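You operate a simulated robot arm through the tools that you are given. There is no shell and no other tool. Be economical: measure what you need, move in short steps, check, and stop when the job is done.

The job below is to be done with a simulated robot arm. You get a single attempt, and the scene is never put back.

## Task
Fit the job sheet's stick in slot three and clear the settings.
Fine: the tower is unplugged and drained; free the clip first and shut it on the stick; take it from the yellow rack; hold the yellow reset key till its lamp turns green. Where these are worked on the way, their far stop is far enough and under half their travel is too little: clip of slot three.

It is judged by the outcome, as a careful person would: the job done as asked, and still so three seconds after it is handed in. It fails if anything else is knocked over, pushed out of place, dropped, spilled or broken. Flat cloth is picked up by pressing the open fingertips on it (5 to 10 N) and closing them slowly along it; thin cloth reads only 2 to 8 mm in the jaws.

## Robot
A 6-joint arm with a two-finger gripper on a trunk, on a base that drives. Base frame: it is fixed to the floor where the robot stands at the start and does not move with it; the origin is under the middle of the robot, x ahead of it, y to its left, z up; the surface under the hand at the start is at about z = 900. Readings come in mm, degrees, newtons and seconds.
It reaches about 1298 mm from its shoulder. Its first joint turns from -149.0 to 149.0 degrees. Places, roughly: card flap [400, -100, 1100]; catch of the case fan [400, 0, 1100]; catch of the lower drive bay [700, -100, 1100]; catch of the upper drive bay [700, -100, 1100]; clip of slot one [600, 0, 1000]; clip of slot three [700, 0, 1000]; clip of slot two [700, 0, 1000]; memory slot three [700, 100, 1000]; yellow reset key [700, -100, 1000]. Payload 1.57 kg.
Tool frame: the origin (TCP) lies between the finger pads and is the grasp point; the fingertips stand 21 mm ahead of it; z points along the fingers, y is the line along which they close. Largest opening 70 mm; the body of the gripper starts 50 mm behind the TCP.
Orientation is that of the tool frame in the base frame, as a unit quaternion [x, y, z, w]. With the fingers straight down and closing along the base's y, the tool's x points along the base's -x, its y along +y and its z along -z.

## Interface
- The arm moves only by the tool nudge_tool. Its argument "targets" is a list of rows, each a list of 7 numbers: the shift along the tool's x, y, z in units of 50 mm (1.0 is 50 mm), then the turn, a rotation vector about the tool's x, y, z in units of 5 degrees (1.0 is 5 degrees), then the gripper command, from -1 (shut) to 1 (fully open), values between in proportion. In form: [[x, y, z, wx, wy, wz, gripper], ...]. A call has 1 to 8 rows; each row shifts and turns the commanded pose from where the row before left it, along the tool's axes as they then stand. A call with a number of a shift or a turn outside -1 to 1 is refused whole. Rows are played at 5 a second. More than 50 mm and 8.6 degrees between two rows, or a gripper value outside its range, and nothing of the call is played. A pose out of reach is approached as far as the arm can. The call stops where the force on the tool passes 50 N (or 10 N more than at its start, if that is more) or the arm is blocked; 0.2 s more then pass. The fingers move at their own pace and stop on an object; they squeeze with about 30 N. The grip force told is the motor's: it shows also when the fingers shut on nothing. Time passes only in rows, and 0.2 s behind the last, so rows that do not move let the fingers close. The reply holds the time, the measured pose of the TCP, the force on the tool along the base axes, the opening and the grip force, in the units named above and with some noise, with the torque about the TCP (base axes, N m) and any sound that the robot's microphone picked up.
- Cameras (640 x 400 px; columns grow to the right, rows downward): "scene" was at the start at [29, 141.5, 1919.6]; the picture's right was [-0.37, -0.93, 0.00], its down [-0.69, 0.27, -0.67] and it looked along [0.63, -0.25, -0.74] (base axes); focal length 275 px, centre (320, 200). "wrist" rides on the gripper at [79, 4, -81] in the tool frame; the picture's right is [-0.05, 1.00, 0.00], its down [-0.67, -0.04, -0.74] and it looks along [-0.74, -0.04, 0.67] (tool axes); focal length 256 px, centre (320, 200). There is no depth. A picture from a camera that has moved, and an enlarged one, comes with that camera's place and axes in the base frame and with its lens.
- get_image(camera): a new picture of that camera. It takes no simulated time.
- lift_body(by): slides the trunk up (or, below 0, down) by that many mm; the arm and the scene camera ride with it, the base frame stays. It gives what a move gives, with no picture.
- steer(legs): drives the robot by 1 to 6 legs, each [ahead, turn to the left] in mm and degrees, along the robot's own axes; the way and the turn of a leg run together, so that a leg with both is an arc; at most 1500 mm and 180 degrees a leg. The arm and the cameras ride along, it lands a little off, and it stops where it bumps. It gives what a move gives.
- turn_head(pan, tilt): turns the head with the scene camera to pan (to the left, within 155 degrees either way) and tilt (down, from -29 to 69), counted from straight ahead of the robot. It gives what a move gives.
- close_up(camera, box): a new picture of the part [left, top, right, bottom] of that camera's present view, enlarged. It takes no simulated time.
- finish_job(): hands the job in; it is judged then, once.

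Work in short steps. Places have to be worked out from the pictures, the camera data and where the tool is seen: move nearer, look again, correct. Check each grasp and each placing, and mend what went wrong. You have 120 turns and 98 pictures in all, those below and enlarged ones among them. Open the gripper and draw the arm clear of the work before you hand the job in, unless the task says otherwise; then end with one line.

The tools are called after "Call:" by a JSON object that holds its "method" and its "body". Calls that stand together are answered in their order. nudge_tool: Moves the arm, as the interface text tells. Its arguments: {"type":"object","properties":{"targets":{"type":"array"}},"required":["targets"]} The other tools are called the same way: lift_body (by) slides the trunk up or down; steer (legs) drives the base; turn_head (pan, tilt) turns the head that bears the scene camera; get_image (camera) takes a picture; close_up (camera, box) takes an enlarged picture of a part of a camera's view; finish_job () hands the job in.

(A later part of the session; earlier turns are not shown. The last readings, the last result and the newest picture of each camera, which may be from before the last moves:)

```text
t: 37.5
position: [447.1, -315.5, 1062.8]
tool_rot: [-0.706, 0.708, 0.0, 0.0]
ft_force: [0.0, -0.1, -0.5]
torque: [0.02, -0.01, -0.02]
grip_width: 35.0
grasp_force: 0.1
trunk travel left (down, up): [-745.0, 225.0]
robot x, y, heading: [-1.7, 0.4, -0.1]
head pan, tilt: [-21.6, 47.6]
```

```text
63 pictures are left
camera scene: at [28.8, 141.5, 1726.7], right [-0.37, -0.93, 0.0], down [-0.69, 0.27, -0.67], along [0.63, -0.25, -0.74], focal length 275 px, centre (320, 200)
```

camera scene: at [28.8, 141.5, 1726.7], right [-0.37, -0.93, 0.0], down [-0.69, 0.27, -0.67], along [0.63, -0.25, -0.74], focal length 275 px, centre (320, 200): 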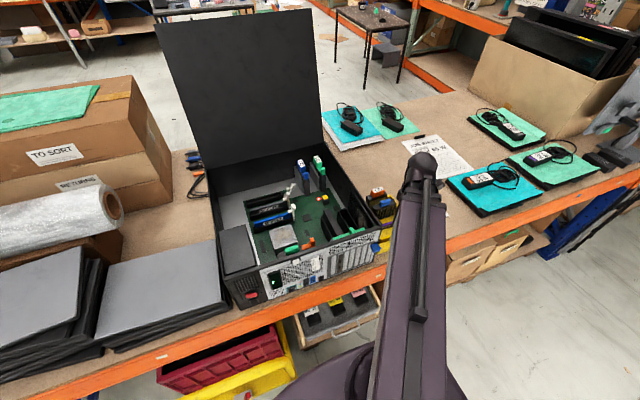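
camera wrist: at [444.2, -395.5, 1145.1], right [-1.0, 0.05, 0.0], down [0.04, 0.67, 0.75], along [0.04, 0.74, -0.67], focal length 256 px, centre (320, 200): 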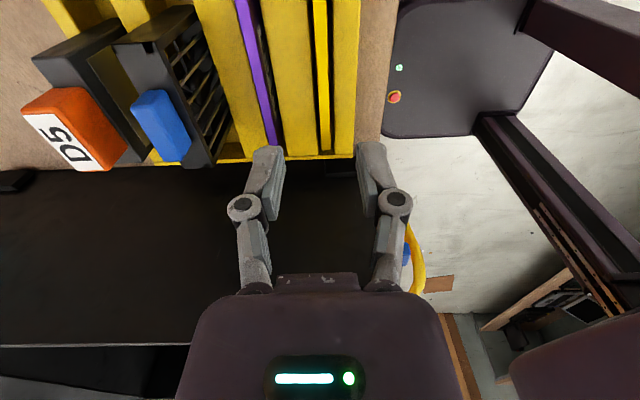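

Stick top edge triangulates to z≈960, +y end y≈−258, so its middle is y≈−324, x≈447. I zoom to see how it stands between the slats.

Call:
{"method": "close_up", "body": {"camera": "wrist", "box": [240, 0, 400, 170]}}

Call:
{"method": "close_up", "body": {"camera": "scene", "box": [350, 180, 410, 270]}}

```text
2.35 times, centred on (320, 85) of wrist
camera zoom: at [444.2, -395.5, 1145.1], right [-1.0, 0.05, 0.0], down [0.04, 0.67, 0.75], along [0.04, 0.74, -0.67], focal length 602 px, centre (320, 471)
```

zoom: 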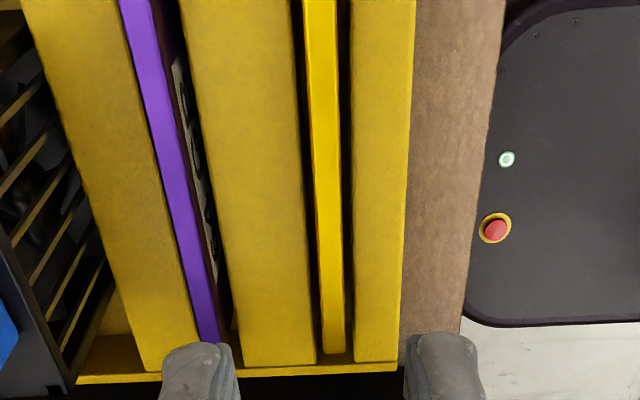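

```text
4.44 times, centred on (380, 225) of scene
camera zoom: at [28.8, 141.5, 1726.7], right [-0.37, -0.93, 0.0], down [-0.69, 0.27, -0.67], along [0.63, -0.25, -0.74], focal length 1222 px, centre (53, 89)
```

zoom: 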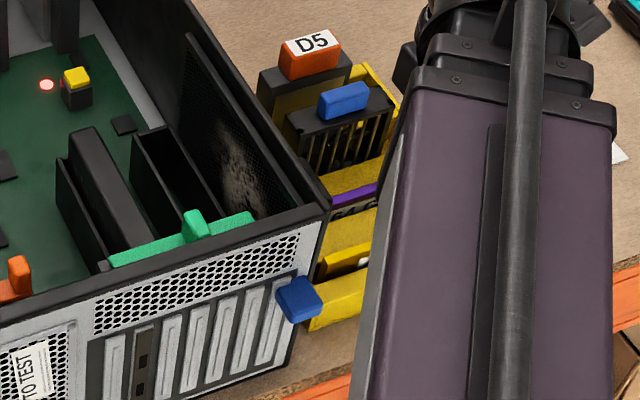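

Stick ~8 mm thick stands some 15 mm above the slats. I centre on y≈−324 and lower to just above.

Call:
{"method": "nudge_tool", "body": {"targets": [[0.17, 0, 0, 0, 0, 0, 0]]}}

Call:
{"method": "lift_body", "body": {"by": -70}}

Call:
{"method": "get_image", "body": {"camera": "wrist"}}

```text
t: 38.0
position: [449.2, -325.2, 1064.4]
tool_rot: [-0.707, 0.707, 0.0, 0.0]
ft_force: [0.5, 0.6, -0.1]
torque: [-0.03, 0.02, 0.01]
grip_width: 34.8
grasp_force: 0.1
trunk travel left (down, up): [-745.0, 225.0]
robot x, y, heading: [0.1, -2.2, -0.1]
head pan, tilt: [-21.6, 47.6]
```

```text
t: 39.0
position: [447.5, -323.6, 993.0]
tool_rot: [-0.707, 0.708, -0.001, 0.0]
ft_force: [0.7, 0.1, 0.1]
torque: [0.02, 0.02, -0.05]
grip_width: 34.9
grasp_force: 0.1
trunk travel left (down, up): [-675.0, 295.0]
robot x, y, heading: [3.7, -3.9, -0.1]
head pan, tilt: [-21.6, 47.6]
```

```text
60 pictures are left
camera wrist: at [444.4, -404.6, 1075.0], right [-1.0, 0.06, 0.0], down [0.04, 0.67, 0.75], along [0.04, 0.74, -0.67], focal length 256 px, centre (320, 200)
```

wrist: 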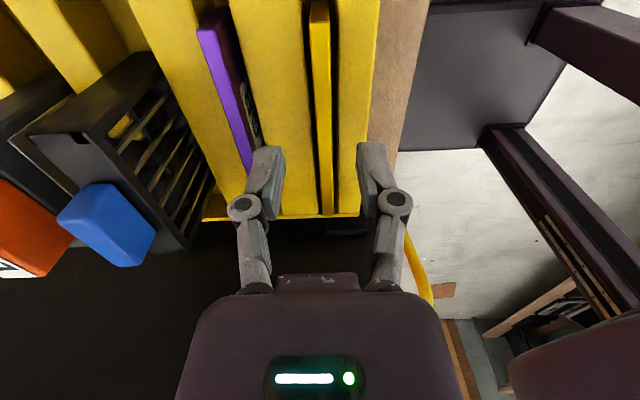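

Stick centre refined to y≈−318. Shift +6 mm and lower 15 mm, then look at the tips.

Call:
{"method": "nudge_tool", "body": {"targets": [[-0.12, 0, 0, 0, 0, 0, 0]]}}

Call:
{"method": "lift_body", "body": {"by": -15}}

Call:
{"method": "close_up", "body": {"camera": "wrist", "box": [220, 100, 420, 240]}}

```text
t: 39.4
position: [448.7, -317.6, 993.3]
tool_rot: [-0.705, 0.709, 0.0, 0.0]
ft_force: [0.0, 0.3, 0.3]
torque: [0.03, -0.01, 0.02]
grip_width: 35.0
grasp_force: 0.0
trunk travel left (down, up): [-675.0, 295.0]
robot x, y, heading: [0.3, 2.1, -0.1]
head pan, tilt: [-21.6, 47.6]
```

```text
t: 40.1
position: [447.6, -317.8, 978.8]
tool_rot: [-0.706, 0.708, 0.001, 0.001]
ft_force: [0.2, -0.6, -0.5]
torque: [-0.02, -0.01, -0.03]
grip_width: 35.1
grasp_force: 0.1
trunk travel left (down, up): [-660.0, 310.0]
robot x, y, heading: [-3.8, -0.6, -0.3]
head pan, tilt: [-21.6, 47.6]
```

```text
2.86 times, centred on (320, 170) of wrist
camera zoom: at [444.7, -398.5, 1060.0], right [-1.0, 0.05, 0.0], down [0.04, 0.67, 0.75], along [0.04, 0.74, -0.67], focal length 731 px, centre (320, 286)
```

zoom: 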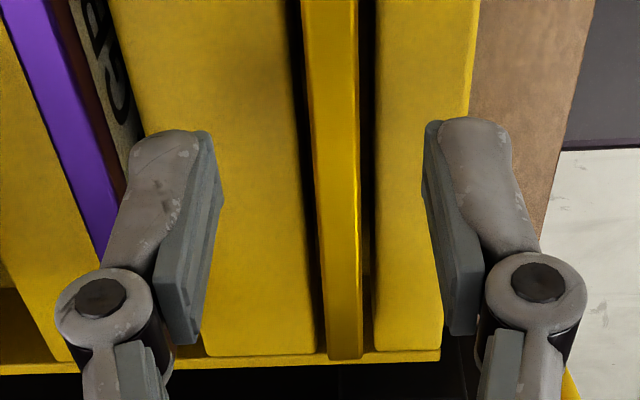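

Stick is well between the pads. Lower 7 mm more and close.

Call:
{"method": "lift_body", "body": {"by": -7}}

Call:
{"method": "nudge_tool", "body": {"targets": [[0, 0, 0, 0, 0, 0, -0.4], [0, 0, 0, 0, 0, 0, -1], [0, 0, 0, 0, 0, 0, -1], [0, 0, 0, 0, 0, 0, -1]]}}

Call:
{"method": "close_up", "body": {"camera": "wrist", "box": [220, 60, 420, 240]}}

```text
t: 40.6
position: [448.5, -319.1, 971.7]
tool_rot: [-0.706, 0.708, 0.0, 0.001]
ft_force: [-0.3, 0.6, 0.4]
torque: [0.02, 0.01, 0.01]
grip_width: 35.1
grasp_force: 0.0
trunk travel left (down, up): [-653.0, 317.0]
robot x, y, heading: [3.2, -0.6, 0.0]
head pan, tilt: [-21.6, 47.6]
```

```text
t: 41.6
position: [448.7, -319.6, 970.9]
tool_rot: [-0.707, 0.708, 0.0, 0.0]
ft_force: [0.0, 0.4, 0.0]
torque: [0.0, 0.02, 0.0]
grip_width: 0.0
grasp_force: 28.7
trunk travel left (down, up): [-653.0, 317.0]
robot x, y, heading: [3.8, 1.5, 0.0]
head pan, tilt: [-21.6, 47.6]
```

```text
2.22 times, centred on (320, 150) of wrist
camera zoom: at [444.7, -398.5, 1053.0], right [-1.0, 0.05, 0.0], down [0.04, 0.67, 0.75], along [0.04, 0.74, -0.67], focal length 569 px, centre (320, 311)
```

zoom: 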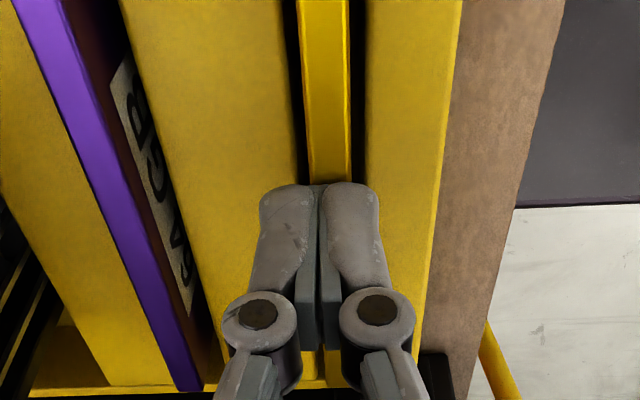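

Missed: the tips closed just above the stick. I open and go 10 mm lower, then close again.

Call:
{"method": "nudge_tool", "body": {"targets": [[0, 0, 0, 0, 0, 0, 0], [0, 0, 0, 0, 0, 0, 0]]}}

Call:
{"method": "lift_body", "body": {"by": -10}}

Call:
{"method": "nudge_tool", "body": {"targets": [[0, 0, 0, 0, 0, 0, -0.4], [0, 0, 0, 0, 0, 0, -1], [0, 0, 0, 0, 0, 0, -1], [0, 0, 0, 0, 0, 0, -1]]}}

```text
t: 42.2
position: [448.9, -318.1, 972.0]
tool_rot: [-0.706, 0.708, 0.0, 0.0]
ft_force: [-0.4, 0.4, 0.3]
torque: [-0.03, 0.01, -0.01]
grip_width: 35.0
grasp_force: 0.1
trunk travel left (down, up): [-653.0, 317.0]
robot x, y, heading: [0.3, 3.3, 0.3]
head pan, tilt: [-21.6, 47.6]
```

```text
t: 42.8
position: [448.4, -318.4, 962.6]
tool_rot: [-0.707, 0.708, 0.0, 0.0]
ft_force: [-0.1, 0.2, -1.2]
torque: [0.01, 0.0, 0.0]
grip_width: 34.8
grasp_force: 0.1
trunk travel left (down, up): [-643.0, 327.0]
robot x, y, heading: [-2.2, 2.5, -0.4]
head pan, tilt: [-21.6, 47.6]
```

```text
t: 43.8
position: [448.9, -318.4, 962.7]
tool_rot: [-0.706, 0.708, 0.0, 0.0]
ft_force: [0.0, 0.3, -0.3]
torque: [0.0, -0.02, 0.01]
grip_width: 8.1
grasp_force: 29.7
trunk travel left (down, up): [-643.0, 327.0]
robot x, y, heading: [-1.6, -0.9, -0.1]
head pan, tilt: [-21.6, 47.6]
```

Gripped (8.1 mm), but shallow. I reopen, go 4 mm deeper, and close again for a firmer hold.

Call:
{"method": "nudge_tool", "body": {"targets": [[0, 0, 0, 0, 0, 0, 0], [0, 0, 0, 0, 0, 0, 0]]}}

Call:
{"method": "lift_body", "body": {"by": -4}}

Call:
{"method": "nudge_tool", "body": {"targets": [[0, 0, 0, 0, 0, 0, -0.4], [0, 0, 0, 0, 0, 0, -1], [0, 0, 0, 0, 0, 0, -1], [0, 0, 0, 0, 0, 0, -1]]}}

Call:
{"method": "close_up", "body": {"camera": "wrist", "box": [220, 60, 420, 240]}}

```text
t: 44.4
position: [448.8, -319.7, 962.6]
tool_rot: [-0.706, 0.708, 0.0, 0.0]
ft_force: [0.3, 0.3, -0.7]
torque: [0.0, 0.0, 0.0]
grip_width: 34.6
grasp_force: 0.0
trunk travel left (down, up): [-643.0, 327.0]
robot x, y, heading: [0.1, 3.3, -0.2]
head pan, tilt: [-21.6, 47.6]
```

```text
t: 44.9
position: [448.2, -318.7, 959.2]
tool_rot: [-0.707, 0.708, -0.001, 0.0]
ft_force: [0.3, 0.5, -0.5]
torque: [-0.01, 0.0, 0.01]
grip_width: 35.1
grasp_force: 0.0
trunk travel left (down, up): [-639.0, 331.0]
robot x, y, heading: [1.8, 1.6, 0.2]
head pan, tilt: [-21.6, 47.6]
```

```text
t: 45.9
position: [448.5, -318.5, 957.4]
tool_rot: [-0.707, 0.708, 0.0, 0.0]
ft_force: [-0.5, 0.1, 0.1]
torque: [-0.02, 0.01, 0.0]
grip_width: 7.8
grasp_force: 30.2
trunk travel left (down, up): [-639.0, 331.0]
robot x, y, heading: [0.9, -0.2, -0.0]
head pan, tilt: [-21.6, 47.6]
```

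```text
2.22 times, centred on (320, 150) of wrist
camera zoom: at [444.7, -398.6, 1039.0], right [-1.0, 0.05, 0.0], down [0.04, 0.67, 0.75], along [0.04, 0.74, -0.67], focal length 569 px, centre (320, 311)
```

zoom: 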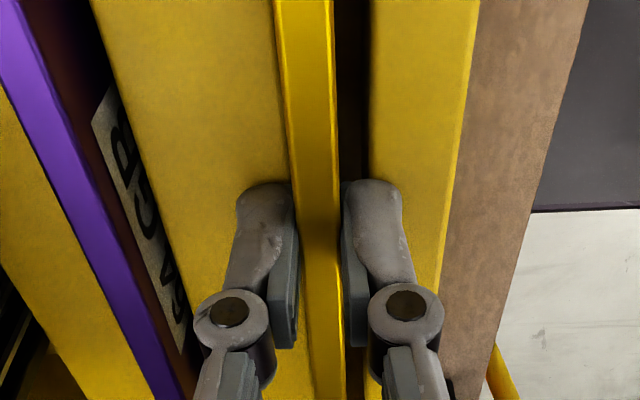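

Good hold. I lift a little and check the grip stays.

Call:
{"method": "lift_body", "body": {"by": 20}}

Call:
{"method": "lift_body", "body": {"by": 80}}

Call:
{"method": "get_image", "body": {"camera": "wrist"}}

```text
t: 46.6
position: [447.7, -318.9, 978.5]
tool_rot: [-0.707, 0.708, 0.0, 0.001]
ft_force: [0.4, 0.1, -1.9]
torque: [0.01, 0.01, -0.01]
grip_width: 8.0
grasp_force: 29.8
trunk travel left (down, up): [-659.0, 311.0]
robot x, y, heading: [-0.0, -0.0, 0.2]
head pan, tilt: [-21.6, 47.6]
```

```text
t: 47.8
position: [449.5, -318.8, 1057.8]
tool_rot: [-0.707, 0.707, -0.001, 0.0]
ft_force: [0.4, -1.3, -1.0]
torque: [0.0, 0.03, 0.01]
grip_width: 7.7
grasp_force: 30.0
trunk travel left (down, up): [-739.0, 231.0]
robot x, y, heading: [-1.2, -0.3, -0.2]
head pan, tilt: [-21.6, 47.6]
```

```text
56 pictures are left
camera wrist: at [444.7, -398.6, 1139.0], right [-1.0, 0.05, 0.0], down [0.04, 0.67, 0.75], along [0.04, 0.74, -0.67], focal length 256 px, centre (320, 200)
```

wrist: 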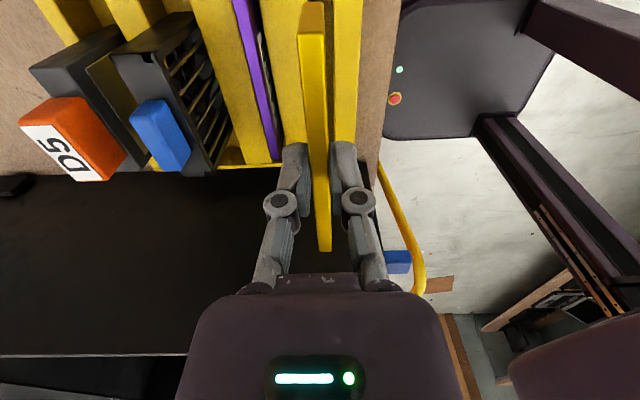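

Stick is held, top edge about 11 mm below TCP, seemingly offset some +8 mm in y. I raise above the caddies and carry it over slot three.

Call:
{"method": "lift_body", "body": {"by": 95}}

Call:
{"method": "nudge_tool", "body": {"targets": [[-0.722, -0.547, 0, 0, 0, 0, -1], [-0.722, -0.547, 0, 0, 0, 0, -1], [-0.722, -0.547, 0, 0, 0, 0, -1], [-0.722, -0.547, 0, 0, 0, 0, -1], [-0.722, -0.547, 0, 0, 0, 0, -1], [-0.722, -0.547, 0, 0, 0, 0, -1]]}}

Call:
{"method": "nudge_tool", "body": {"targets": [[-0.722, -0.547, 0, 0, 0, 0, -1], [-0.722, -0.547, 0, 0, 0, 0, -1], [-0.722, -0.547, 0, 0, 0, 0, -1], [-0.722, -0.547, 0, 0, 0, 0, -1], [-0.722, -0.547, 0, 0, 0, 0, -1]]}}

Call:
{"method": "get_image", "body": {"camera": "wrist"}}

Call:
{"method": "close_up", "body": {"camera": "scene", "box": [210, 100, 370, 240]}}

```text
t: 49.1
position: [448.5, -318.9, 1152.5]
tool_rot: [-0.707, 0.708, 0.0, 0.0]
ft_force: [-0.9, 0.3, 0.0]
torque: [0.0, 0.05, 0.01]
grip_width: 7.8
grasp_force: 30.0
trunk travel left (down, up): [-834.0, 136.0]
robot x, y, heading: [-0.1, -0.0, 0.2]
head pan, tilt: [-21.6, 47.6]
```

```text
t: 50.5
position: [614.4, -100.6, 1152.2]
tool_rot: [-0.706, 0.708, 0.0, 0.001]
ft_force: [-0.7, 0.0, -0.2]
torque: [-0.03, -0.01, 0.03]
grip_width: 8.0
grasp_force: 30.0
trunk travel left (down, up): [-834.0, 136.0]
robot x, y, heading: [1.1, 1.7, -0.2]
head pan, tilt: [-21.6, 47.6]
```

```text
t: 51.7
position: [751.8, 81.3, 1152.1]
tool_rot: [-0.707, 0.708, 0.001, -0.001]
ft_force: [-0.3, 0.0, -1.4]
torque: [-0.01, 0.01, -0.01]
grip_width: 8.1
grasp_force: 30.0
trunk travel left (down, up): [-834.0, 136.0]
robot x, y, heading: [1.2, -2.3, 0.1]
head pan, tilt: [-21.6, 47.6]
```

```text
55 pictures are left
camera wrist: at [749.2, 1.3, 1233.5], right [-1.0, 0.06, 0.0], down [0.04, 0.67, 0.74], along [0.04, 0.74, -0.67], focal length 256 px, centre (320, 200)
```

wrist: 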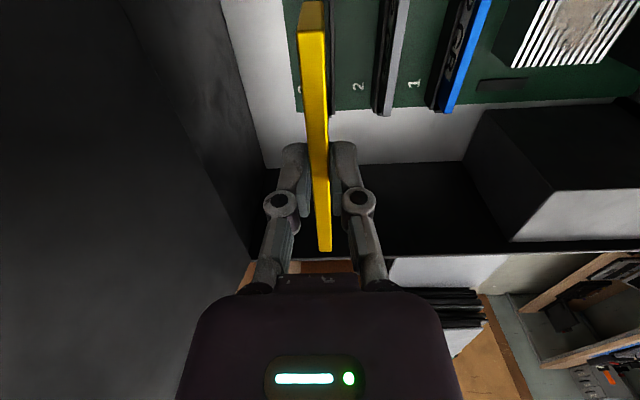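

```text
2.86 times, centred on (290, 170) of scene
camera zoom: at [30.0, 142.5, 1815.5], right [-0.37, -0.93, 0.0], down [-0.69, 0.27, -0.67], along [0.63, -0.25, -0.74], focal length 785 px, centre (406, 286)
```

zoom: 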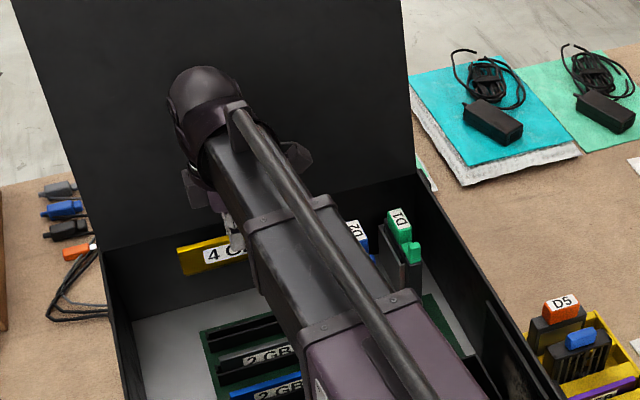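

Stick's +y end seems about level with the slot's outer end, so I shift −y 6 mm and lower to just above the slot to compare directly.

Call:
{"method": "nudge_tool", "body": {"targets": [[0.12, 0, 0, 0, 0, 0, -1]]}}

Call:
{"method": "lift_body", "body": {"by": -100}}

Call:
{"method": "get_image", "body": {"camera": "wrist"}}

Call:
{"method": "close_up", "body": {"camera": "scene", "box": [230, 140, 330, 220]}}

```text
t: 52.1
position: [752.8, 74.0, 1152.5]
tool_rot: [-0.707, 0.707, 0.0, 0.0]
ft_force: [0.4, 0.8, -0.4]
torque: [0.0, 0.0, 0.0]
grip_width: 7.8
grasp_force: 30.3
trunk travel left (down, up): [-834.0, 136.0]
robot x, y, heading: [-3.1, 2.9, -0.0]
head pan, tilt: [-21.6, 47.6]
```

```text
t: 53.4
position: [752.4, 73.9, 1052.5]
tool_rot: [-0.707, 0.707, 0.001, 0.0]
ft_force: [-0.5, -0.3, -0.7]
torque: [-0.01, 0.01, -0.01]
grip_width: 7.8
grasp_force: 30.8
trunk travel left (down, up): [-734.0, 236.0]
robot x, y, heading: [-1.1, 0.7, 0.0]
head pan, tilt: [-21.6, 47.6]
```

```text
53 pictures are left
camera wrist: at [747.9, -6.3, 1134.1], right [-1.0, 0.06, 0.0], down [0.04, 0.67, 0.75], along [0.04, 0.74, -0.67], focal length 256 px, centre (320, 200)
```

wrist: 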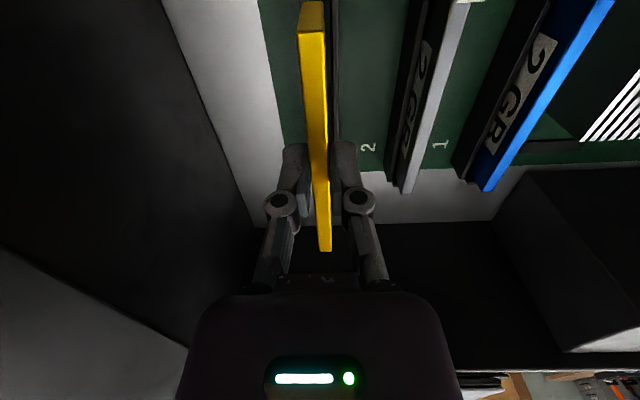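

```text
5.00 times, centred on (280, 180) of scene
camera zoom: at [28.9, 141.5, 1715.7], right [-0.37, -0.93, 0.0], down [-0.69, 0.27, -0.67], along [0.63, -0.25, -0.74], focal length 1374 px, centre (520, 300)
```

zoom: 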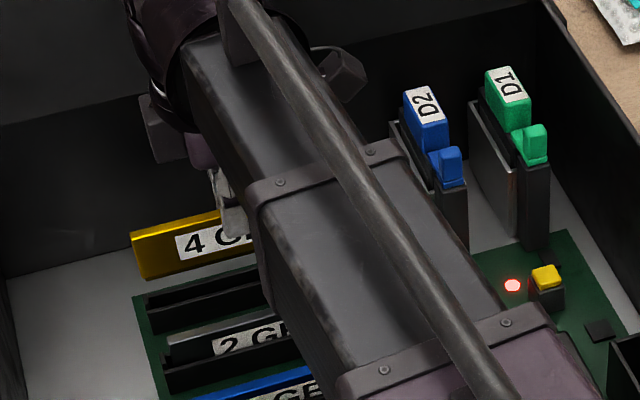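

I lower another 12 mm and zoom the scene camera tightly on the stick's +y end versus slot ends.

Call:
{"method": "lift_body", "body": {"by": -12}}

Call:
{"method": "close_up", "body": {"camera": "scene", "box": [245, 170, 295, 220]}}

Call:
{"method": "close_up", "body": {"camera": "wrist", "box": [250, 0, 430, 130]}}

```text
t: 54.0
position: [752.1, 72.5, 1040.9]
tool_rot: [-0.706, 0.708, 0.0, 0.0]
ft_force: [-0.4, 0.0, -0.8]
torque: [-0.02, 0.02, 0.02]
grip_width: 7.8
grasp_force: 30.7
trunk travel left (down, up): [-722.0, 248.0]
robot x, y, heading: [2.5, 1.0, -0.4]
head pan, tilt: [-21.6, 47.6]
```

```text
8.00 times, centred on (270, 195) of scene
camera zoom: at [28.9, 141.5, 1703.6], right [-0.37, -0.93, 0.0], down [-0.69, 0.27, -0.67], along [0.63, -0.25, -0.74], focal length 2199 px, centre (720, 240)
```

zoom: 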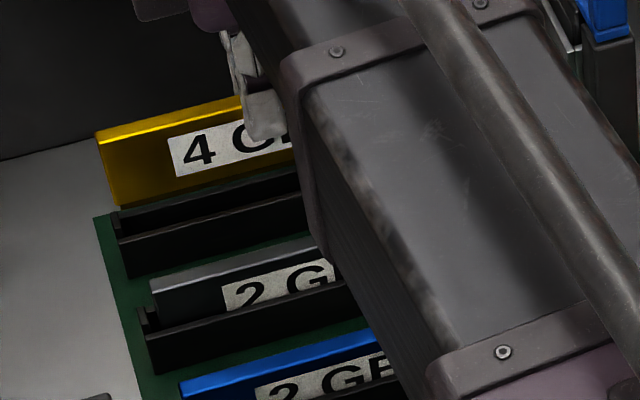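

```text
3.08 times, centred on (340, 65) of wrist
camera zoom: at [747.9, -6.3, 1122.0], right [-1.0, 0.05, 0.0], down [0.04, 0.67, 0.75], along [0.04, 0.74, -0.67], focal length 788 px, centre (258, 615)
```

zoom: 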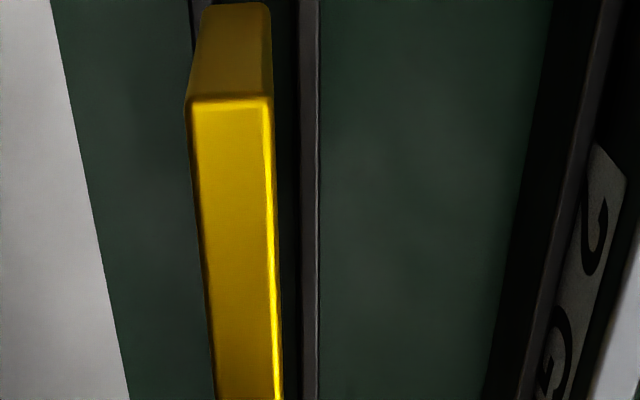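

Compared with the seated stick in slot two, this stick should go about 5 mm toward −y and ~3 mm toward −x. I shift, then lower a little and compare again.

Call:
{"method": "nudge_tool", "body": {"targets": [[0.1, 0.06, 0, 0, 0, 0, -1], [0, 0, 0, 0, 0, 0, -1]]}}

Call:
{"method": "lift_body", "body": {"by": -5}}

Call:
{"method": "close_up", "body": {"camera": "scene", "box": [245, 175, 285, 215]}}

Call:
{"method": "close_up", "body": {"camera": "wrist", "box": [250, 0, 430, 130]}}

```text
t: 54.6
position: [749.5, 69.4, 1039.2]
tool_rot: [-0.706, 0.708, 0.0, 0.0]
ft_force: [0.4, -0.4, -0.3]
torque: [0.0, 0.02, -0.01]
grip_width: 7.9
grasp_force: 30.3
trunk travel left (down, up): [-722.0, 248.0]
robot x, y, heading: [1.2, 6.1, -0.2]
head pan, tilt: [-21.6, 47.6]
```

```text
t: 55.1
position: [748.3, 69.2, 1036.0]
tool_rot: [-0.707, 0.707, 0.001, 0.001]
ft_force: [1.7, 2.3, 12.8]
torque: [-0.61, -0.09, 0.09]
grip_width: 7.8
grasp_force: 29.8
trunk travel left (down, up): [-717.0, 253.0]
robot x, y, heading: [2.7, -0.2, 0.2]
head pan, tilt: [-21.6, 47.6]
```

```text
10.00 times, centred on (265, 195) of scene
camera zoom: at [27.7, 141.8, 1698.8], right [-0.37, -0.93, 0.0], down [-0.69, 0.27, -0.67], along [0.63, -0.25, -0.74], focal length 2748 px, centre (870, 250)
```

zoom: 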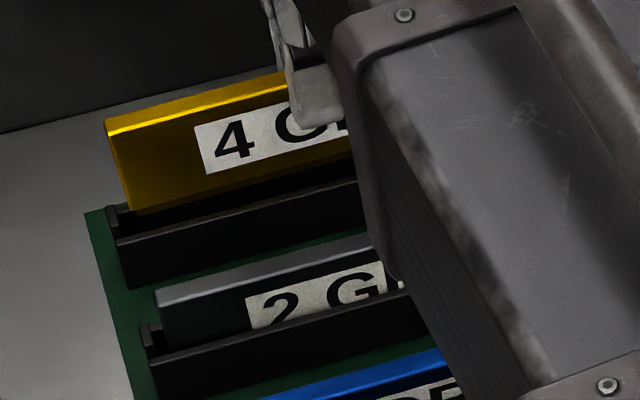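

```text
3.08 times, centred on (340, 65) of wrist
camera zoom: at [744.1, -10.6, 1117.8], right [-1.0, 0.05, 0.0], down [0.04, 0.67, 0.74], along [0.04, 0.74, -0.67], focal length 788 px, centre (258, 615)
```

zoom: 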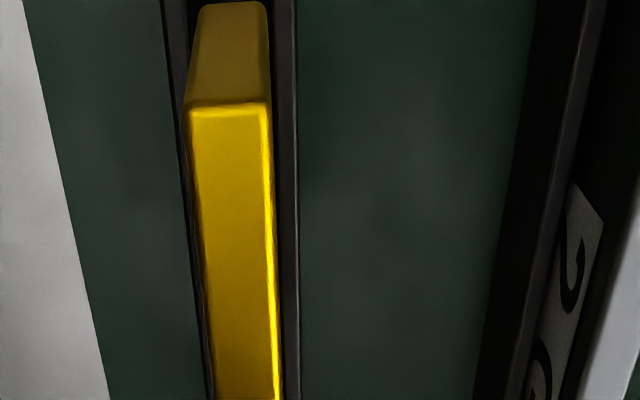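

Contact: 12.8 N acting near the stick's −y end; x and y line up with slot and with slot two's stick. I press 2 mm more and watch force and torque.

Call:
{"method": "lift_body", "body": {"by": -2}}

Call:
{"method": "close_up", "body": {"camera": "wrist", "box": [250, 0, 400, 260]}}

```text
t: 55.6
position: [747.8, 69.7, 1033.3]
tool_rot: [-0.706, 0.708, 0.0, 0.0]
ft_force: [0.9, 5.8, 12.8]
torque: [-0.48, -0.05, 0.12]
grip_width: 8.2
grasp_force: 30.0
trunk travel left (down, up): [-715.0, 255.0]
robot x, y, heading: [-1.5, 0.7, -0.2]
head pan, tilt: [-21.6, 47.6]
```

```text
1.54 times, centred on (325, 130) of wrist
camera zoom: at [744.0, -10.2, 1115.5], right [-1.0, 0.05, 0.0], down [0.04, 0.67, 0.75], along [0.04, 0.74, -0.67], focal length 394 px, centre (312, 308)
```

zoom: 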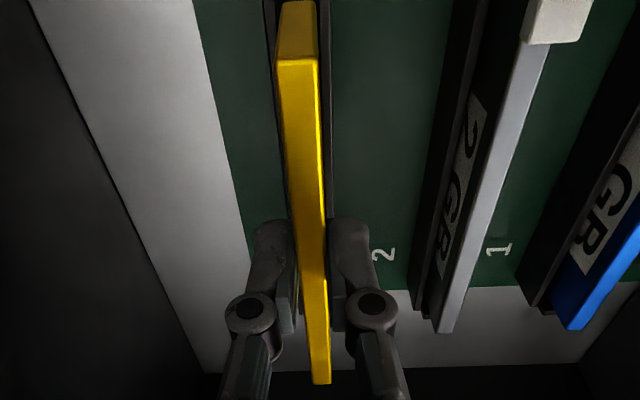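

The contact pushes the stick toward +y, so the −y end is catching. I back up 5 mm, shift +3 mm in y, and come down again.

Call:
{"method": "lift_body", "body": {"by": 5}}

Call:
{"method": "nudge_tool", "body": {"targets": [[-0.06, 0, 0, 0, 0, 0, -1], [0, 0, 0, 0, 0, 0, -1]]}}

Call:
{"method": "lift_body", "body": {"by": -5}}

Call:
{"method": "close_up", "body": {"camera": "scene", "box": [245, 175, 285, 215]}}

```text
t: 56.2
position: [748.6, 68.7, 1039.8]
tool_rot: [-0.707, 0.707, 0.0, 0.001]
ft_force: [0.2, -0.5, -0.1]
torque: [0.01, -0.03, 0.01]
grip_width: 8.1
grasp_force: 30.4
trunk travel left (down, up): [-720.0, 250.0]
robot x, y, heading: [-1.5, -0.1, 0.0]
head pan, tilt: [-21.6, 47.6]
```

```text
t: 56.8
position: [748.3, 71.2, 1038.3]
tool_rot: [-0.706, 0.708, 0.0, 0.0]
ft_force: [-0.2, 0.7, -1.4]
torque: [0.02, 0.03, 0.01]
grip_width: 8.1
grasp_force: 30.0
trunk travel left (down, up): [-720.0, 250.0]
robot x, y, heading: [0.7, 0.2, 0.1]
head pan, tilt: [-21.6, 47.6]
```

```text
t: 57.3
position: [748.2, 72.2, 1033.9]
tool_rot: [-0.707, 0.708, 0.001, -0.001]
ft_force: [0.4, -0.7, -0.9]
torque: [0.01, 0.01, 0.01]
grip_width: 8.1
grasp_force: 30.5
trunk travel left (down, up): [-715.0, 255.0]
robot x, y, heading: [0.1, -0.5, -0.2]
head pan, tilt: [-21.6, 47.6]
```

```text
10.00 times, centred on (265, 195) of scene
camera zoom: at [29.0, 141.5, 1696.6], right [-0.37, -0.93, 0.0], down [-0.69, 0.27, -0.67], along [0.63, -0.25, -0.74], focal length 2748 px, centre (870, 250)
```

zoom: 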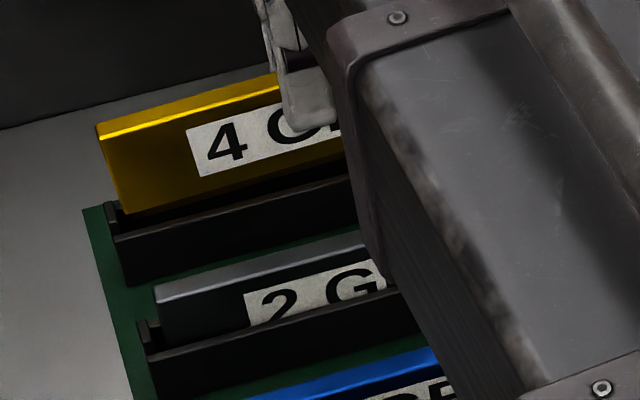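

No contact now at the same height. I continue down in small steps.

Call:
{"method": "lift_body", "body": {"by": -4}}

Call:
{"method": "lift_body", "body": {"by": -3}}

Call:
{"method": "close_up", "body": {"camera": "scene", "box": [245, 175, 285, 215]}}

```text
t: 57.9
position: [748.8, 71.5, 1029.5]
tool_rot: [-0.706, 0.708, -0.001, -0.001]
ft_force: [-0.8, 0.4, 0.2]
torque: [0.01, 0.03, -0.02]
grip_width: 7.9
grasp_force: 30.0
trunk travel left (down, up): [-711.0, 259.0]
robot x, y, heading: [-0.5, 0.7, 0.2]
head pan, tilt: [-21.6, 47.6]
```

```text
t: 58.4
position: [749.1, 71.4, 1026.0]
tool_rot: [-0.706, 0.708, 0.0, 0.0]
ft_force: [-0.2, -0.2, -1.2]
torque: [0.03, 0.03, -0.02]
grip_width: 7.8
grasp_force: 29.8
trunk travel left (down, up): [-708.0, 262.0]
robot x, y, heading: [3.0, 0.6, 0.1]
head pan, tilt: [-21.6, 47.6]
```

```text
10.00 times, centred on (265, 195) of scene
camera zoom: at [29.0, 141.6, 1689.6], right [-0.37, -0.93, 0.0], down [-0.69, 0.27, -0.67], along [0.63, -0.25, -0.74], focal length 2748 px, centre (870, 250)
```

zoom: 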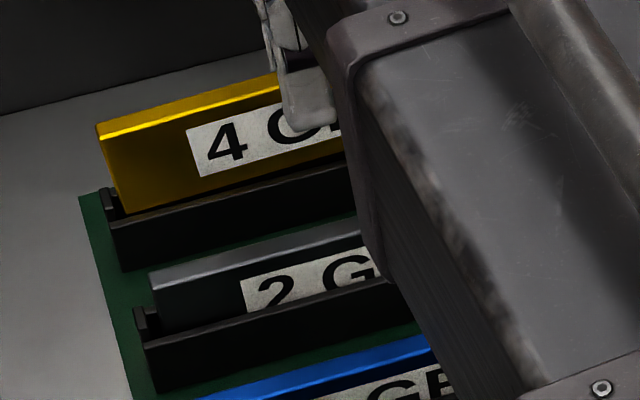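

It is entering between the rails; about 10 mm to go. I continue down.

Call:
{"method": "lift_body", "body": {"by": -3}}

Call:
{"method": "lift_body", "body": {"by": -3}}

Call:
{"method": "lift_body", "body": {"by": -2}}

```text
t: 58.9
position: [748.6, 71.8, 1023.6]
tool_rot: [-0.707, 0.707, 0.0, 0.0]
ft_force: [0.3, 0.0, -0.1]
torque: [0.02, 0.0, -0.01]
grip_width: 8.2
grasp_force: 29.8
trunk travel left (down, up): [-705.0, 265.0]
robot x, y, heading: [-1.6, 2.2, -0.0]
head pan, tilt: [-21.6, 47.6]
```

```text
t: 59.4
position: [748.9, 71.7, 1021.0]
tool_rot: [-0.707, 0.707, 0.0, 0.0]
ft_force: [-0.3, -1.1, -0.5]
torque: [-0.03, -0.02, 0.01]
grip_width: 7.9
grasp_force: 29.6
trunk travel left (down, up): [-702.0, 268.0]
robot x, y, heading: [2.4, -0.8, 0.0]
head pan, tilt: [-21.6, 47.6]
```

```text
t: 59.9
position: [748.9, 73.0, 1018.3]
tool_rot: [-0.707, 0.708, 0.001, 0.0]
ft_force: [1.0, 0.4, -0.9]
torque: [0.01, 0.0, 0.04]
grip_width: 8.1
grasp_force: 30.3
trunk travel left (down, up): [-700.0, 270.0]
robot x, y, heading: [0.2, 1.9, -0.0]
head pan, tilt: [-21.6, 47.6]
```

Still free. Going further down.

Call:
{"method": "lift_body", "body": {"by": -3}}

Call:
{"method": "lift_body", "body": {"by": -2}}

Call:
{"method": "close_up", "body": {"camera": "scene", "box": [245, 175, 285, 215]}}

```text
t: 60.5
position: [748.2, 71.1, 1015.2]
tool_rot: [-0.707, 0.707, -0.001, 0.0]
ft_force: [0.2, 0.2, -0.1]
torque: [-0.02, 0.01, 0.03]
grip_width: 8.1
grasp_force: 29.8
trunk travel left (down, up): [-697.0, 273.0]
robot x, y, heading: [-0.4, -3.8, 0.1]
head pan, tilt: [-21.6, 47.6]
```

```text
t: 61.0
position: [748.9, 72.2, 1013.8]
tool_rot: [-0.707, 0.707, 0.0, 0.0]
ft_force: [-0.8, 0.0, 0.3]
torque: [-0.01, -0.01, 0.0]
grip_width: 8.0
grasp_force: 30.2
trunk travel left (down, up): [-695.0, 275.0]
robot x, y, heading: [-1.9, 2.1, -0.2]
head pan, tilt: [-21.6, 47.6]
```

```text
10.00 times, centred on (265, 195) of scene
camera zoom: at [29.0, 141.6, 1676.6], right [-0.37, -0.93, 0.0], down [-0.69, 0.27, -0.67], along [0.63, -0.25, -0.74], focal length 2748 px, centre (870, 250)
```

zoom: 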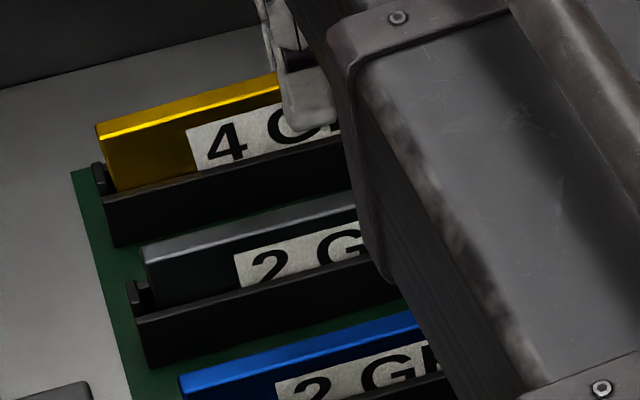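

It now sits nearly as deep as the stick in slot two. I press on in 2 mm steps until it seats.

Call:
{"method": "lift_body", "body": {"by": -2}}

Call:
{"method": "lift_body", "body": {"by": -2}}

```text
t: 61.5
position: [748.7, 71.3, 1011.9]
tool_rot: [-0.707, 0.707, 0.0, 0.0]
ft_force: [0.1, -1.2, -0.6]
torque: [0.0, 0.05, -0.03]
grip_width: 8.1
grasp_force: 29.7
trunk travel left (down, up): [-693.0, 277.0]
robot x, y, heading: [-0.3, -1.9, -0.2]
head pan, tilt: [-21.6, 47.6]
```

```text
t: 62.0
position: [748.5, 71.8, 1008.9]
tool_rot: [-0.707, 0.708, 0.0, 0.0]
ft_force: [-0.3, 0.2, 0.3]
torque: [-0.03, 0.02, 0.01]
grip_width: 7.8
grasp_force: 30.2
trunk travel left (down, up): [-691.0, 279.0]
robot x, y, heading: [0.2, 0.1, 0.0]
head pan, tilt: [-21.6, 47.6]
```

No resistance yet; two more steps and a look.

Call:
{"method": "lift_body", "body": {"by": -2}}

Call:
{"method": "lift_body", "body": {"by": -2}}

Call:
{"method": "close_up", "body": {"camera": "scene", "box": [245, 175, 285, 215]}}

Call:
{"method": "get_image", "body": {"camera": "wrist"}}

```text
t: 62.5
position: [748.0, 70.8, 1008.2]
tool_rot: [-0.706, 0.709, 0.0, 0.0]
ft_force: [3.8, -1.7, 11.1]
torque: [0.74, -0.1, 0.0]
grip_width: 8.1
grasp_force: 29.6
trunk travel left (down, up): [-689.0, 281.0]
robot x, y, heading: [-0.5, 0.1, -0.0]
head pan, tilt: [-21.6, 47.6]
```

```text
t: 63.1
position: [747.2, 71.4, 1006.9]
tool_rot: [-0.707, 0.708, 0.0, 0.0]
ft_force: [4.0, -4.2, 11.0]
torque: [0.58, -0.13, 0.01]
grip_width: 8.1
grasp_force: 30.7
trunk travel left (down, up): [-687.0, 283.0]
robot x, y, heading: [-1.8, -1.3, -0.2]
head pan, tilt: [-21.6, 47.6]
```

```text
10.00 times, centred on (265, 195) of scene
camera zoom: at [28.2, 140.9, 1668.7], right [-0.37, -0.93, 0.0], down [-0.69, 0.27, -0.67], along [0.63, -0.25, -0.74], focal length 2748 px, centre (870, 250)
```

zoom: 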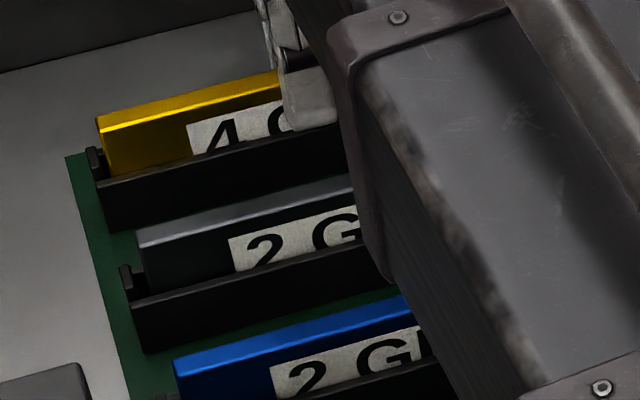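

```text
42 pictures are left
camera wrist: at [744.1, -8.9, 1087.4], right [-1.0, 0.06, 0.0], down [0.04, 0.67, 0.74], along [0.04, 0.74, -0.67], focal length 256 px, centre (320, 200)
```

wrist: 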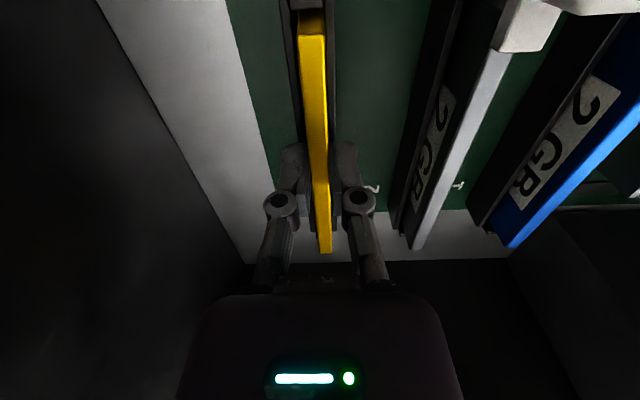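

The +y end has bottomed first and the stick is levelling in the grip (steady ~11 N). I keep pressing in 2 mm steps until the force rises.

Call:
{"method": "lift_body", "body": {"by": -2}}

Call:
{"method": "lift_body", "body": {"by": -1.5}}

```text
t: 63.6
position: [747.9, 70.7, 1004.9]
tool_rot: [-0.707, 0.708, -0.001, 0.0]
ft_force: [9.8, -3.1, 25.4]
torque: [-0.16, -0.2, -0.01]
grip_width: 8.1
grasp_force: 30.1
trunk travel left (down, up): [-685.0, 285.0]
robot x, y, heading: [0.2, 0.3, -0.1]
head pan, tilt: [-21.6, 47.6]
```

```text
t: 64.1
position: [748.1, 71.5, 1003.1]
tool_rot: [-0.706, 0.708, -0.001, 0.0]
ft_force: [9.0, -4.0, 23.9]
torque: [-0.11, -0.25, -0.04]
grip_width: 7.8
grasp_force: 30.4
trunk travel left (down, up): [-683.0, 287.0]
robot x, y, heading: [-2.5, 1.7, 0.2]
head pan, tilt: [-21.6, 47.6]
```

Force is now 25 N and even: both ends bear. I check how deep it sits, and whether the grip slips.

Call:
{"method": "close_up", "body": {"camera": "scene", "box": [245, 175, 285, 215]}}

Call:
{"method": "close_up", "body": {"camera": "wrist", "box": [250, 0, 400, 260]}}

```text
10.00 times, centred on (265, 195) of scene
camera zoom: at [27.7, 141.0, 1665.2], right [-0.37, -0.93, 0.0], down [-0.69, 0.27, -0.67], along [0.63, -0.25, -0.74], focal length 2748 px, centre (870, 250)
```

zoom: 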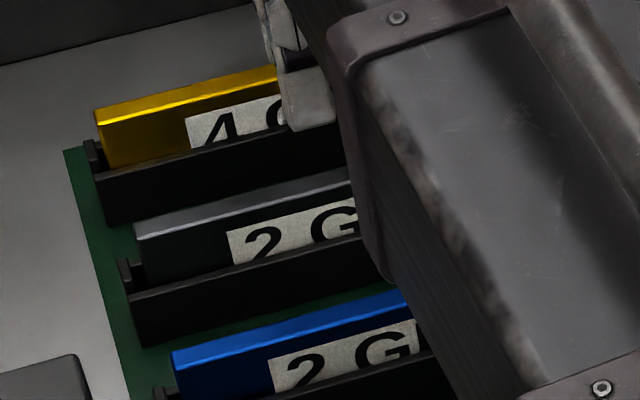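

```text
1.54 times, centred on (325, 130) of wrist
camera zoom: at [744.0, -8.5, 1084.1], right [-1.0, 0.06, 0.0], down [0.04, 0.67, 0.75], along [0.04, 0.74, -0.67], focal length 394 px, centre (312, 308)
```

zoom: 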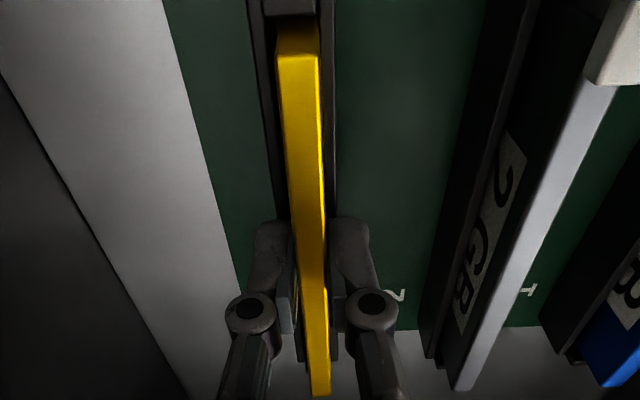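

Top edges of sticks 3 and 2 now compute to about equal height (z≈999) and the stick is level. I release, rise, shut the fingers and press on its top to make sure it is fully home.

Call:
{"method": "nudge_tool", "body": {"targets": [[0, 0, 0, 0, 0, 0, -0.4], [0, 0, 0, 0, 0, 0, -0.4], [0, 0, 0, 0, 0, 0, -0.4]]}}

Call:
{"method": "lift_body", "body": {"by": 40}}

Call:
{"method": "nudge_tool", "body": {"targets": [[-0.12, 0, 0, 0, 0, 0, -1], [0, 0, 0, 0, 0, 0, -1], [0, 0, 0, 0, 0, 0, -1]]}}

Call:
{"method": "get_image", "body": {"camera": "wrist"}}

```text
t: 64.9
position: [749.4, 70.7, 1002.0]
tool_rot: [-0.706, 0.708, 0.001, 0.001]
ft_force: [-0.2, 0.5, 0.5]
torque: [-0.04, -0.01, 0.0]
grip_width: 21.1
grasp_force: 0.1
trunk travel left (down, up): [-683.0, 287.0]
robot x, y, heading: [1.5, -0.8, 0.2]
head pan, tilt: [-21.6, 47.6]
```

```text
t: 65.7
position: [748.6, 72.9, 1042.4]
tool_rot: [-0.707, 0.708, 0.0, 0.001]
ft_force: [0.3, 0.5, 0.2]
torque: [-0.01, 0.0, 0.01]
grip_width: 20.9
grasp_force: 0.1
trunk travel left (down, up): [-723.0, 247.0]
robot x, y, heading: [1.1, -0.9, 0.1]
head pan, tilt: [-21.6, 47.6]
```

```text
t: 66.5
position: [748.9, 78.1, 1042.0]
tool_rot: [-0.706, 0.708, -0.001, 0.0]
ft_force: [0.6, 0.1, 0.1]
torque: [0.0, 0.03, 0.02]
grip_width: 0.2
grasp_force: 28.7
trunk travel left (down, up): [-723.0, 247.0]
robot x, y, heading: [-1.3, 1.3, -0.1]
head pan, tilt: [-21.6, 47.6]
```

```text
39 pictures are left
camera wrist: at [744.6, -2.2, 1123.5], right [-1.0, 0.05, 0.0], down [0.04, 0.67, 0.75], along [0.04, 0.74, -0.67], focal length 256 px, centre (320, 200)
```

wrist: 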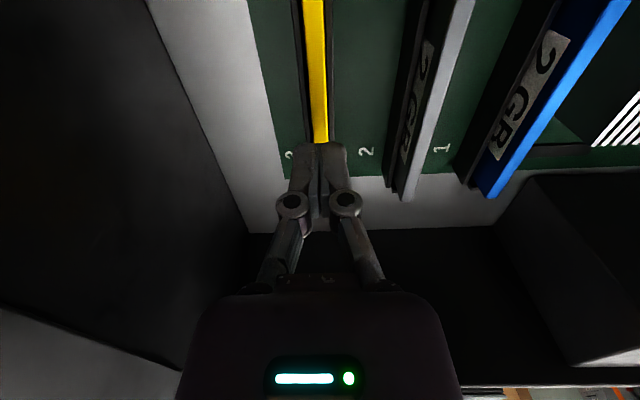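

The stick stands in the slot. Fingers shut over its middle, tips at z≈1021; I lower toward the top (≈999) in small steps.

Call:
{"method": "lift_body", "body": {"by": -18}}

Call:
{"method": "lift_body", "body": {"by": -3}}

Call:
{"method": "lift_body", "body": {"by": -2}}

```text
t: 67.2
position: [748.2, 78.1, 1024.8]
tool_rot: [-0.706, 0.708, 0.0, 0.001]
ft_force: [-0.5, -0.2, -1.0]
torque: [0.02, -0.01, 0.01]
grip_width: 0.0
grasp_force: 28.8
trunk travel left (down, up): [-705.0, 265.0]
robot x, y, heading: [2.2, -2.4, -0.2]
head pan, tilt: [-21.6, 47.6]
```

```text
t: 67.7
position: [748.0, 78.0, 1020.6]
tool_rot: [-0.706, 0.708, 0.0, 0.0]
ft_force: [0.6, 0.3, -0.1]
torque: [0.0, 0.01, 0.02]
grip_width: 0.0
grasp_force: 28.7
trunk travel left (down, up): [-702.0, 268.0]
robot x, y, heading: [0.6, -1.8, -0.1]
head pan, tilt: [-21.6, 47.6]
```

```text
t: 68.2
position: [748.3, 78.4, 1020.1]
tool_rot: [-0.707, 0.708, -0.001, 0.001]
ft_force: [4.2, -0.2, 18.9]
torque: [0.03, -0.13, -0.03]
grip_width: 6.1
grasp_force: 28.5
trunk travel left (down, up): [-700.0, 270.0]
robot x, y, heading: [1.6, 1.2, -0.2]
head pan, tilt: [-21.6, 47.6]
```

The stick's edge wedges the fingers apart in this orientation. I rise and turn the hand 90° so that the tips cross the stick's edge (also handy for the clip).

Call:
{"method": "lift_body", "body": {"by": 60}}

Call:
{"method": "nudge_tool", "body": {"targets": [[0, 0, 0, 0, 0, 1, -1], [0, 0, 0, 0, 0, 1, -1], [0, 0, 0, 0, 0, 1, -1], [0, 0, 0, 0, 0, 1, -1], [0, 0, 0, 0, 0, 1, -1], [0, 0, 0, 0, 0, 1, -1], [0, 0, 0, 0, 0, 1, -1], [0, 0, 0, 0, 0, 1, -1]]}}

Call:
{"method": "nudge_tool", "body": {"targets": [[0, 0, 0, 0, 0, 1, -1], [0, 0, 0, 0, 0, 1, -1], [0, 0, 0, 0, 0, 1, -1], [0, 0, 0, 0, 0, 1, -1], [0, 0, 0, 0, 0, 1, -1], [0, 0, 0, 0, 0, 1, -1], [0, 0, 0, 0, 0, 1, -1], [0, 0, 0, 0, 0, 1, -1]]}}

Call:
{"method": "nudge_tool", "body": {"targets": [[0, 0, 0, 0, 0, 1, -1], [0, 0, 0, 0, 0, 1, -1]]}}

Call:
{"method": "get_image", "body": {"camera": "wrist"}}

```text
t: 69.2
position: [748.6, 78.3, 1078.9]
tool_rot: [-0.706, 0.708, 0.0, 0.0]
ft_force: [-0.3, 0.6, 0.3]
torque: [-0.03, -0.01, 0.01]
grip_width: 0.3
grasp_force: 28.6
trunk travel left (down, up): [-760.0, 210.0]
robot x, y, heading: [0.9, 0.7, -0.1]
head pan, tilt: [-21.6, 47.6]
```

```text
t: 71.0
position: [748.4, 78.9, 1079.3]
tool_rot: [-0.421, 0.907, -0.001, 0.0]
ft_force: [-0.3, -0.1, -0.4]
torque: [-0.04, 0.0, 0.0]
grip_width: 0.2
grasp_force: 27.9
trunk travel left (down, up): [-760.0, 210.0]
robot x, y, heading: [2.3, -1.3, -0.3]
head pan, tilt: [-21.6, 47.6]
```

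```text
t: 72.8
position: [748.4, 76.7, 1079.6]
tool_rot: [-0.085, 0.996, 0.0, -0.001]
ft_force: [-0.1, 0.3, 0.2]
torque: [-0.06, -0.01, 0.01]
grip_width: 0.1
grasp_force: 29.2
trunk travel left (down, up): [-760.0, 210.0]
robot x, y, heading: [-1.4, -3.3, 0.2]
head pan, tilt: [-21.6, 47.6]
```

```text
t: 73.4
position: [747.8, 76.9, 1079.3]
tool_rot: [0.002, 1.0, 0.0, 0.0]
ft_force: [0.4, -0.1, 0.0]
torque: [-0.01, 0.01, 0.05]
grip_width: 0.2
grasp_force: 28.9
trunk travel left (down, up): [-760.0, 210.0]
robot x, y, heading: [-1.4, 1.2, 0.0]
head pan, tilt: [-21.6, 47.6]
```

```text
38 pictures are left
camera wrist: at [669.6, 82.0, 1160.5], right [0.06, 1.0, 0.0], down [0.67, -0.04, 0.74], along [0.74, -0.04, -0.67], focal length 256 px, centre (320, 200)
```

wrist: 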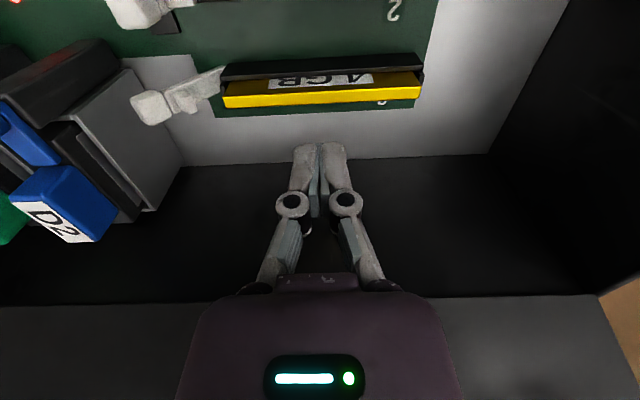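

Good view of stick and open clip; I zoom in to judge seating, then press.

Call:
{"method": "close_up", "body": {"camera": "wrist", "box": [120, 30, 440, 130]}}

Call:
{"method": "lift_body", "body": {"by": -54}}

Call:
{"method": "lift_body", "body": {"by": -4}}

Call:
{"method": "lift_body", "body": {"by": -2}}

```text
2.00 times, centred on (280, 80) of wrist
camera zoom: at [669.6, 82.0, 1160.5], right [0.06, 1.0, 0.0], down [0.67, -0.04, 0.74], along [0.74, -0.04, -0.67], focal length 512 px, centre (400, 440)
```

zoom: 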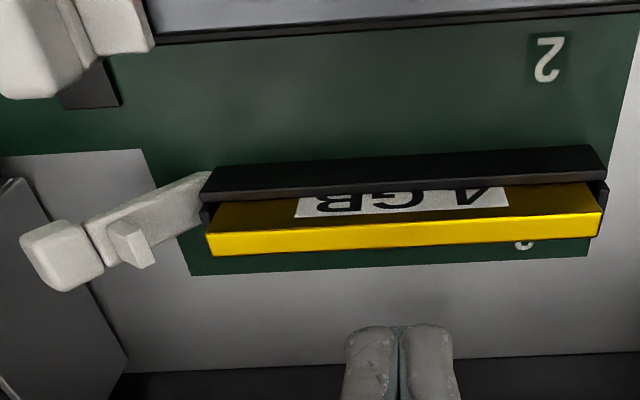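

```text
t: 74.4
position: [748.3, 77.8, 1025.4]
tool_rot: [0.001, 1.0, 0.0, -0.001]
ft_force: [-0.1, -0.1, -0.2]
torque: [-0.01, 0.0, 0.01]
grip_width: 0.0
grasp_force: 28.6
trunk travel left (down, up): [-706.0, 264.0]
robot x, y, heading: [2.6, -1.3, 0.1]
head pan, tilt: [-21.6, 47.6]
```

```text
t: 74.9
position: [747.8, 78.7, 1021.1]
tool_rot: [0.001, 1.0, 0.0, 0.0]
ft_force: [-0.6, 0.1, 0.4]
torque: [-0.02, 0.01, 0.0]
grip_width: 0.0
grasp_force: 29.0
trunk travel left (down, up): [-702.0, 268.0]
robot x, y, heading: [-1.5, 0.3, -0.0]
head pan, tilt: [-21.6, 47.6]
```

```text
t: 75.4
position: [749.0, 78.6, 1020.5]
tool_rot: [0.001, 1.0, 0.0, 0.0]
ft_force: [3.7, 1.3, 20.1]
torque: [-0.01, -0.12, 0.01]
grip_width: 6.1
grasp_force: 28.7
trunk travel left (down, up): [-700.0, 270.0]
robot x, y, heading: [-1.9, -2.4, -0.1]
head pan, tilt: [-21.6, 47.6]
```

Contact at the same height with the same reading, so the 6 mm is just finger give. I press a bit harder.

Call:
{"method": "lift_body", "body": {"by": -2}}

Call:
{"method": "lift_body", "body": {"by": -2}}

```text
t: 75.9
position: [748.4, 78.5, 1019.3]
tool_rot: [0.001, 1.0, 0.0, 0.003]
ft_force: [1.5, 0.3, 35.9]
torque: [0.03, -0.06, -0.02]
grip_width: 5.9
grasp_force: 28.3
trunk travel left (down, up): [-699.0, 271.0]
robot x, y, heading: [-0.6, -0.0, -0.2]
head pan, tilt: [-21.6, 47.6]
stopped: the force on the tool passed its limit at 52 N (the readings are from after the stop); the commanded pose is now the measured one
```

```text
t: 76.3
position: [749.5, 78.7, 1020.7]
tool_rot: [0.0, 1.0, 0.0, 0.003]
ft_force: [0.3, -0.8, 41.6]
torque: [-0.01, -0.01, -0.04]
grip_width: 5.9
grasp_force: 28.4
trunk travel left (down, up): [-699.0, 271.0]
robot x, y, heading: [-1.3, -0.7, 0.0]
head pan, tilt: [-21.6, 47.6]
stopped: the force on the tool passed its limit at 54 N (the readings are from after the stop); the commanded pose is now the measured one
```

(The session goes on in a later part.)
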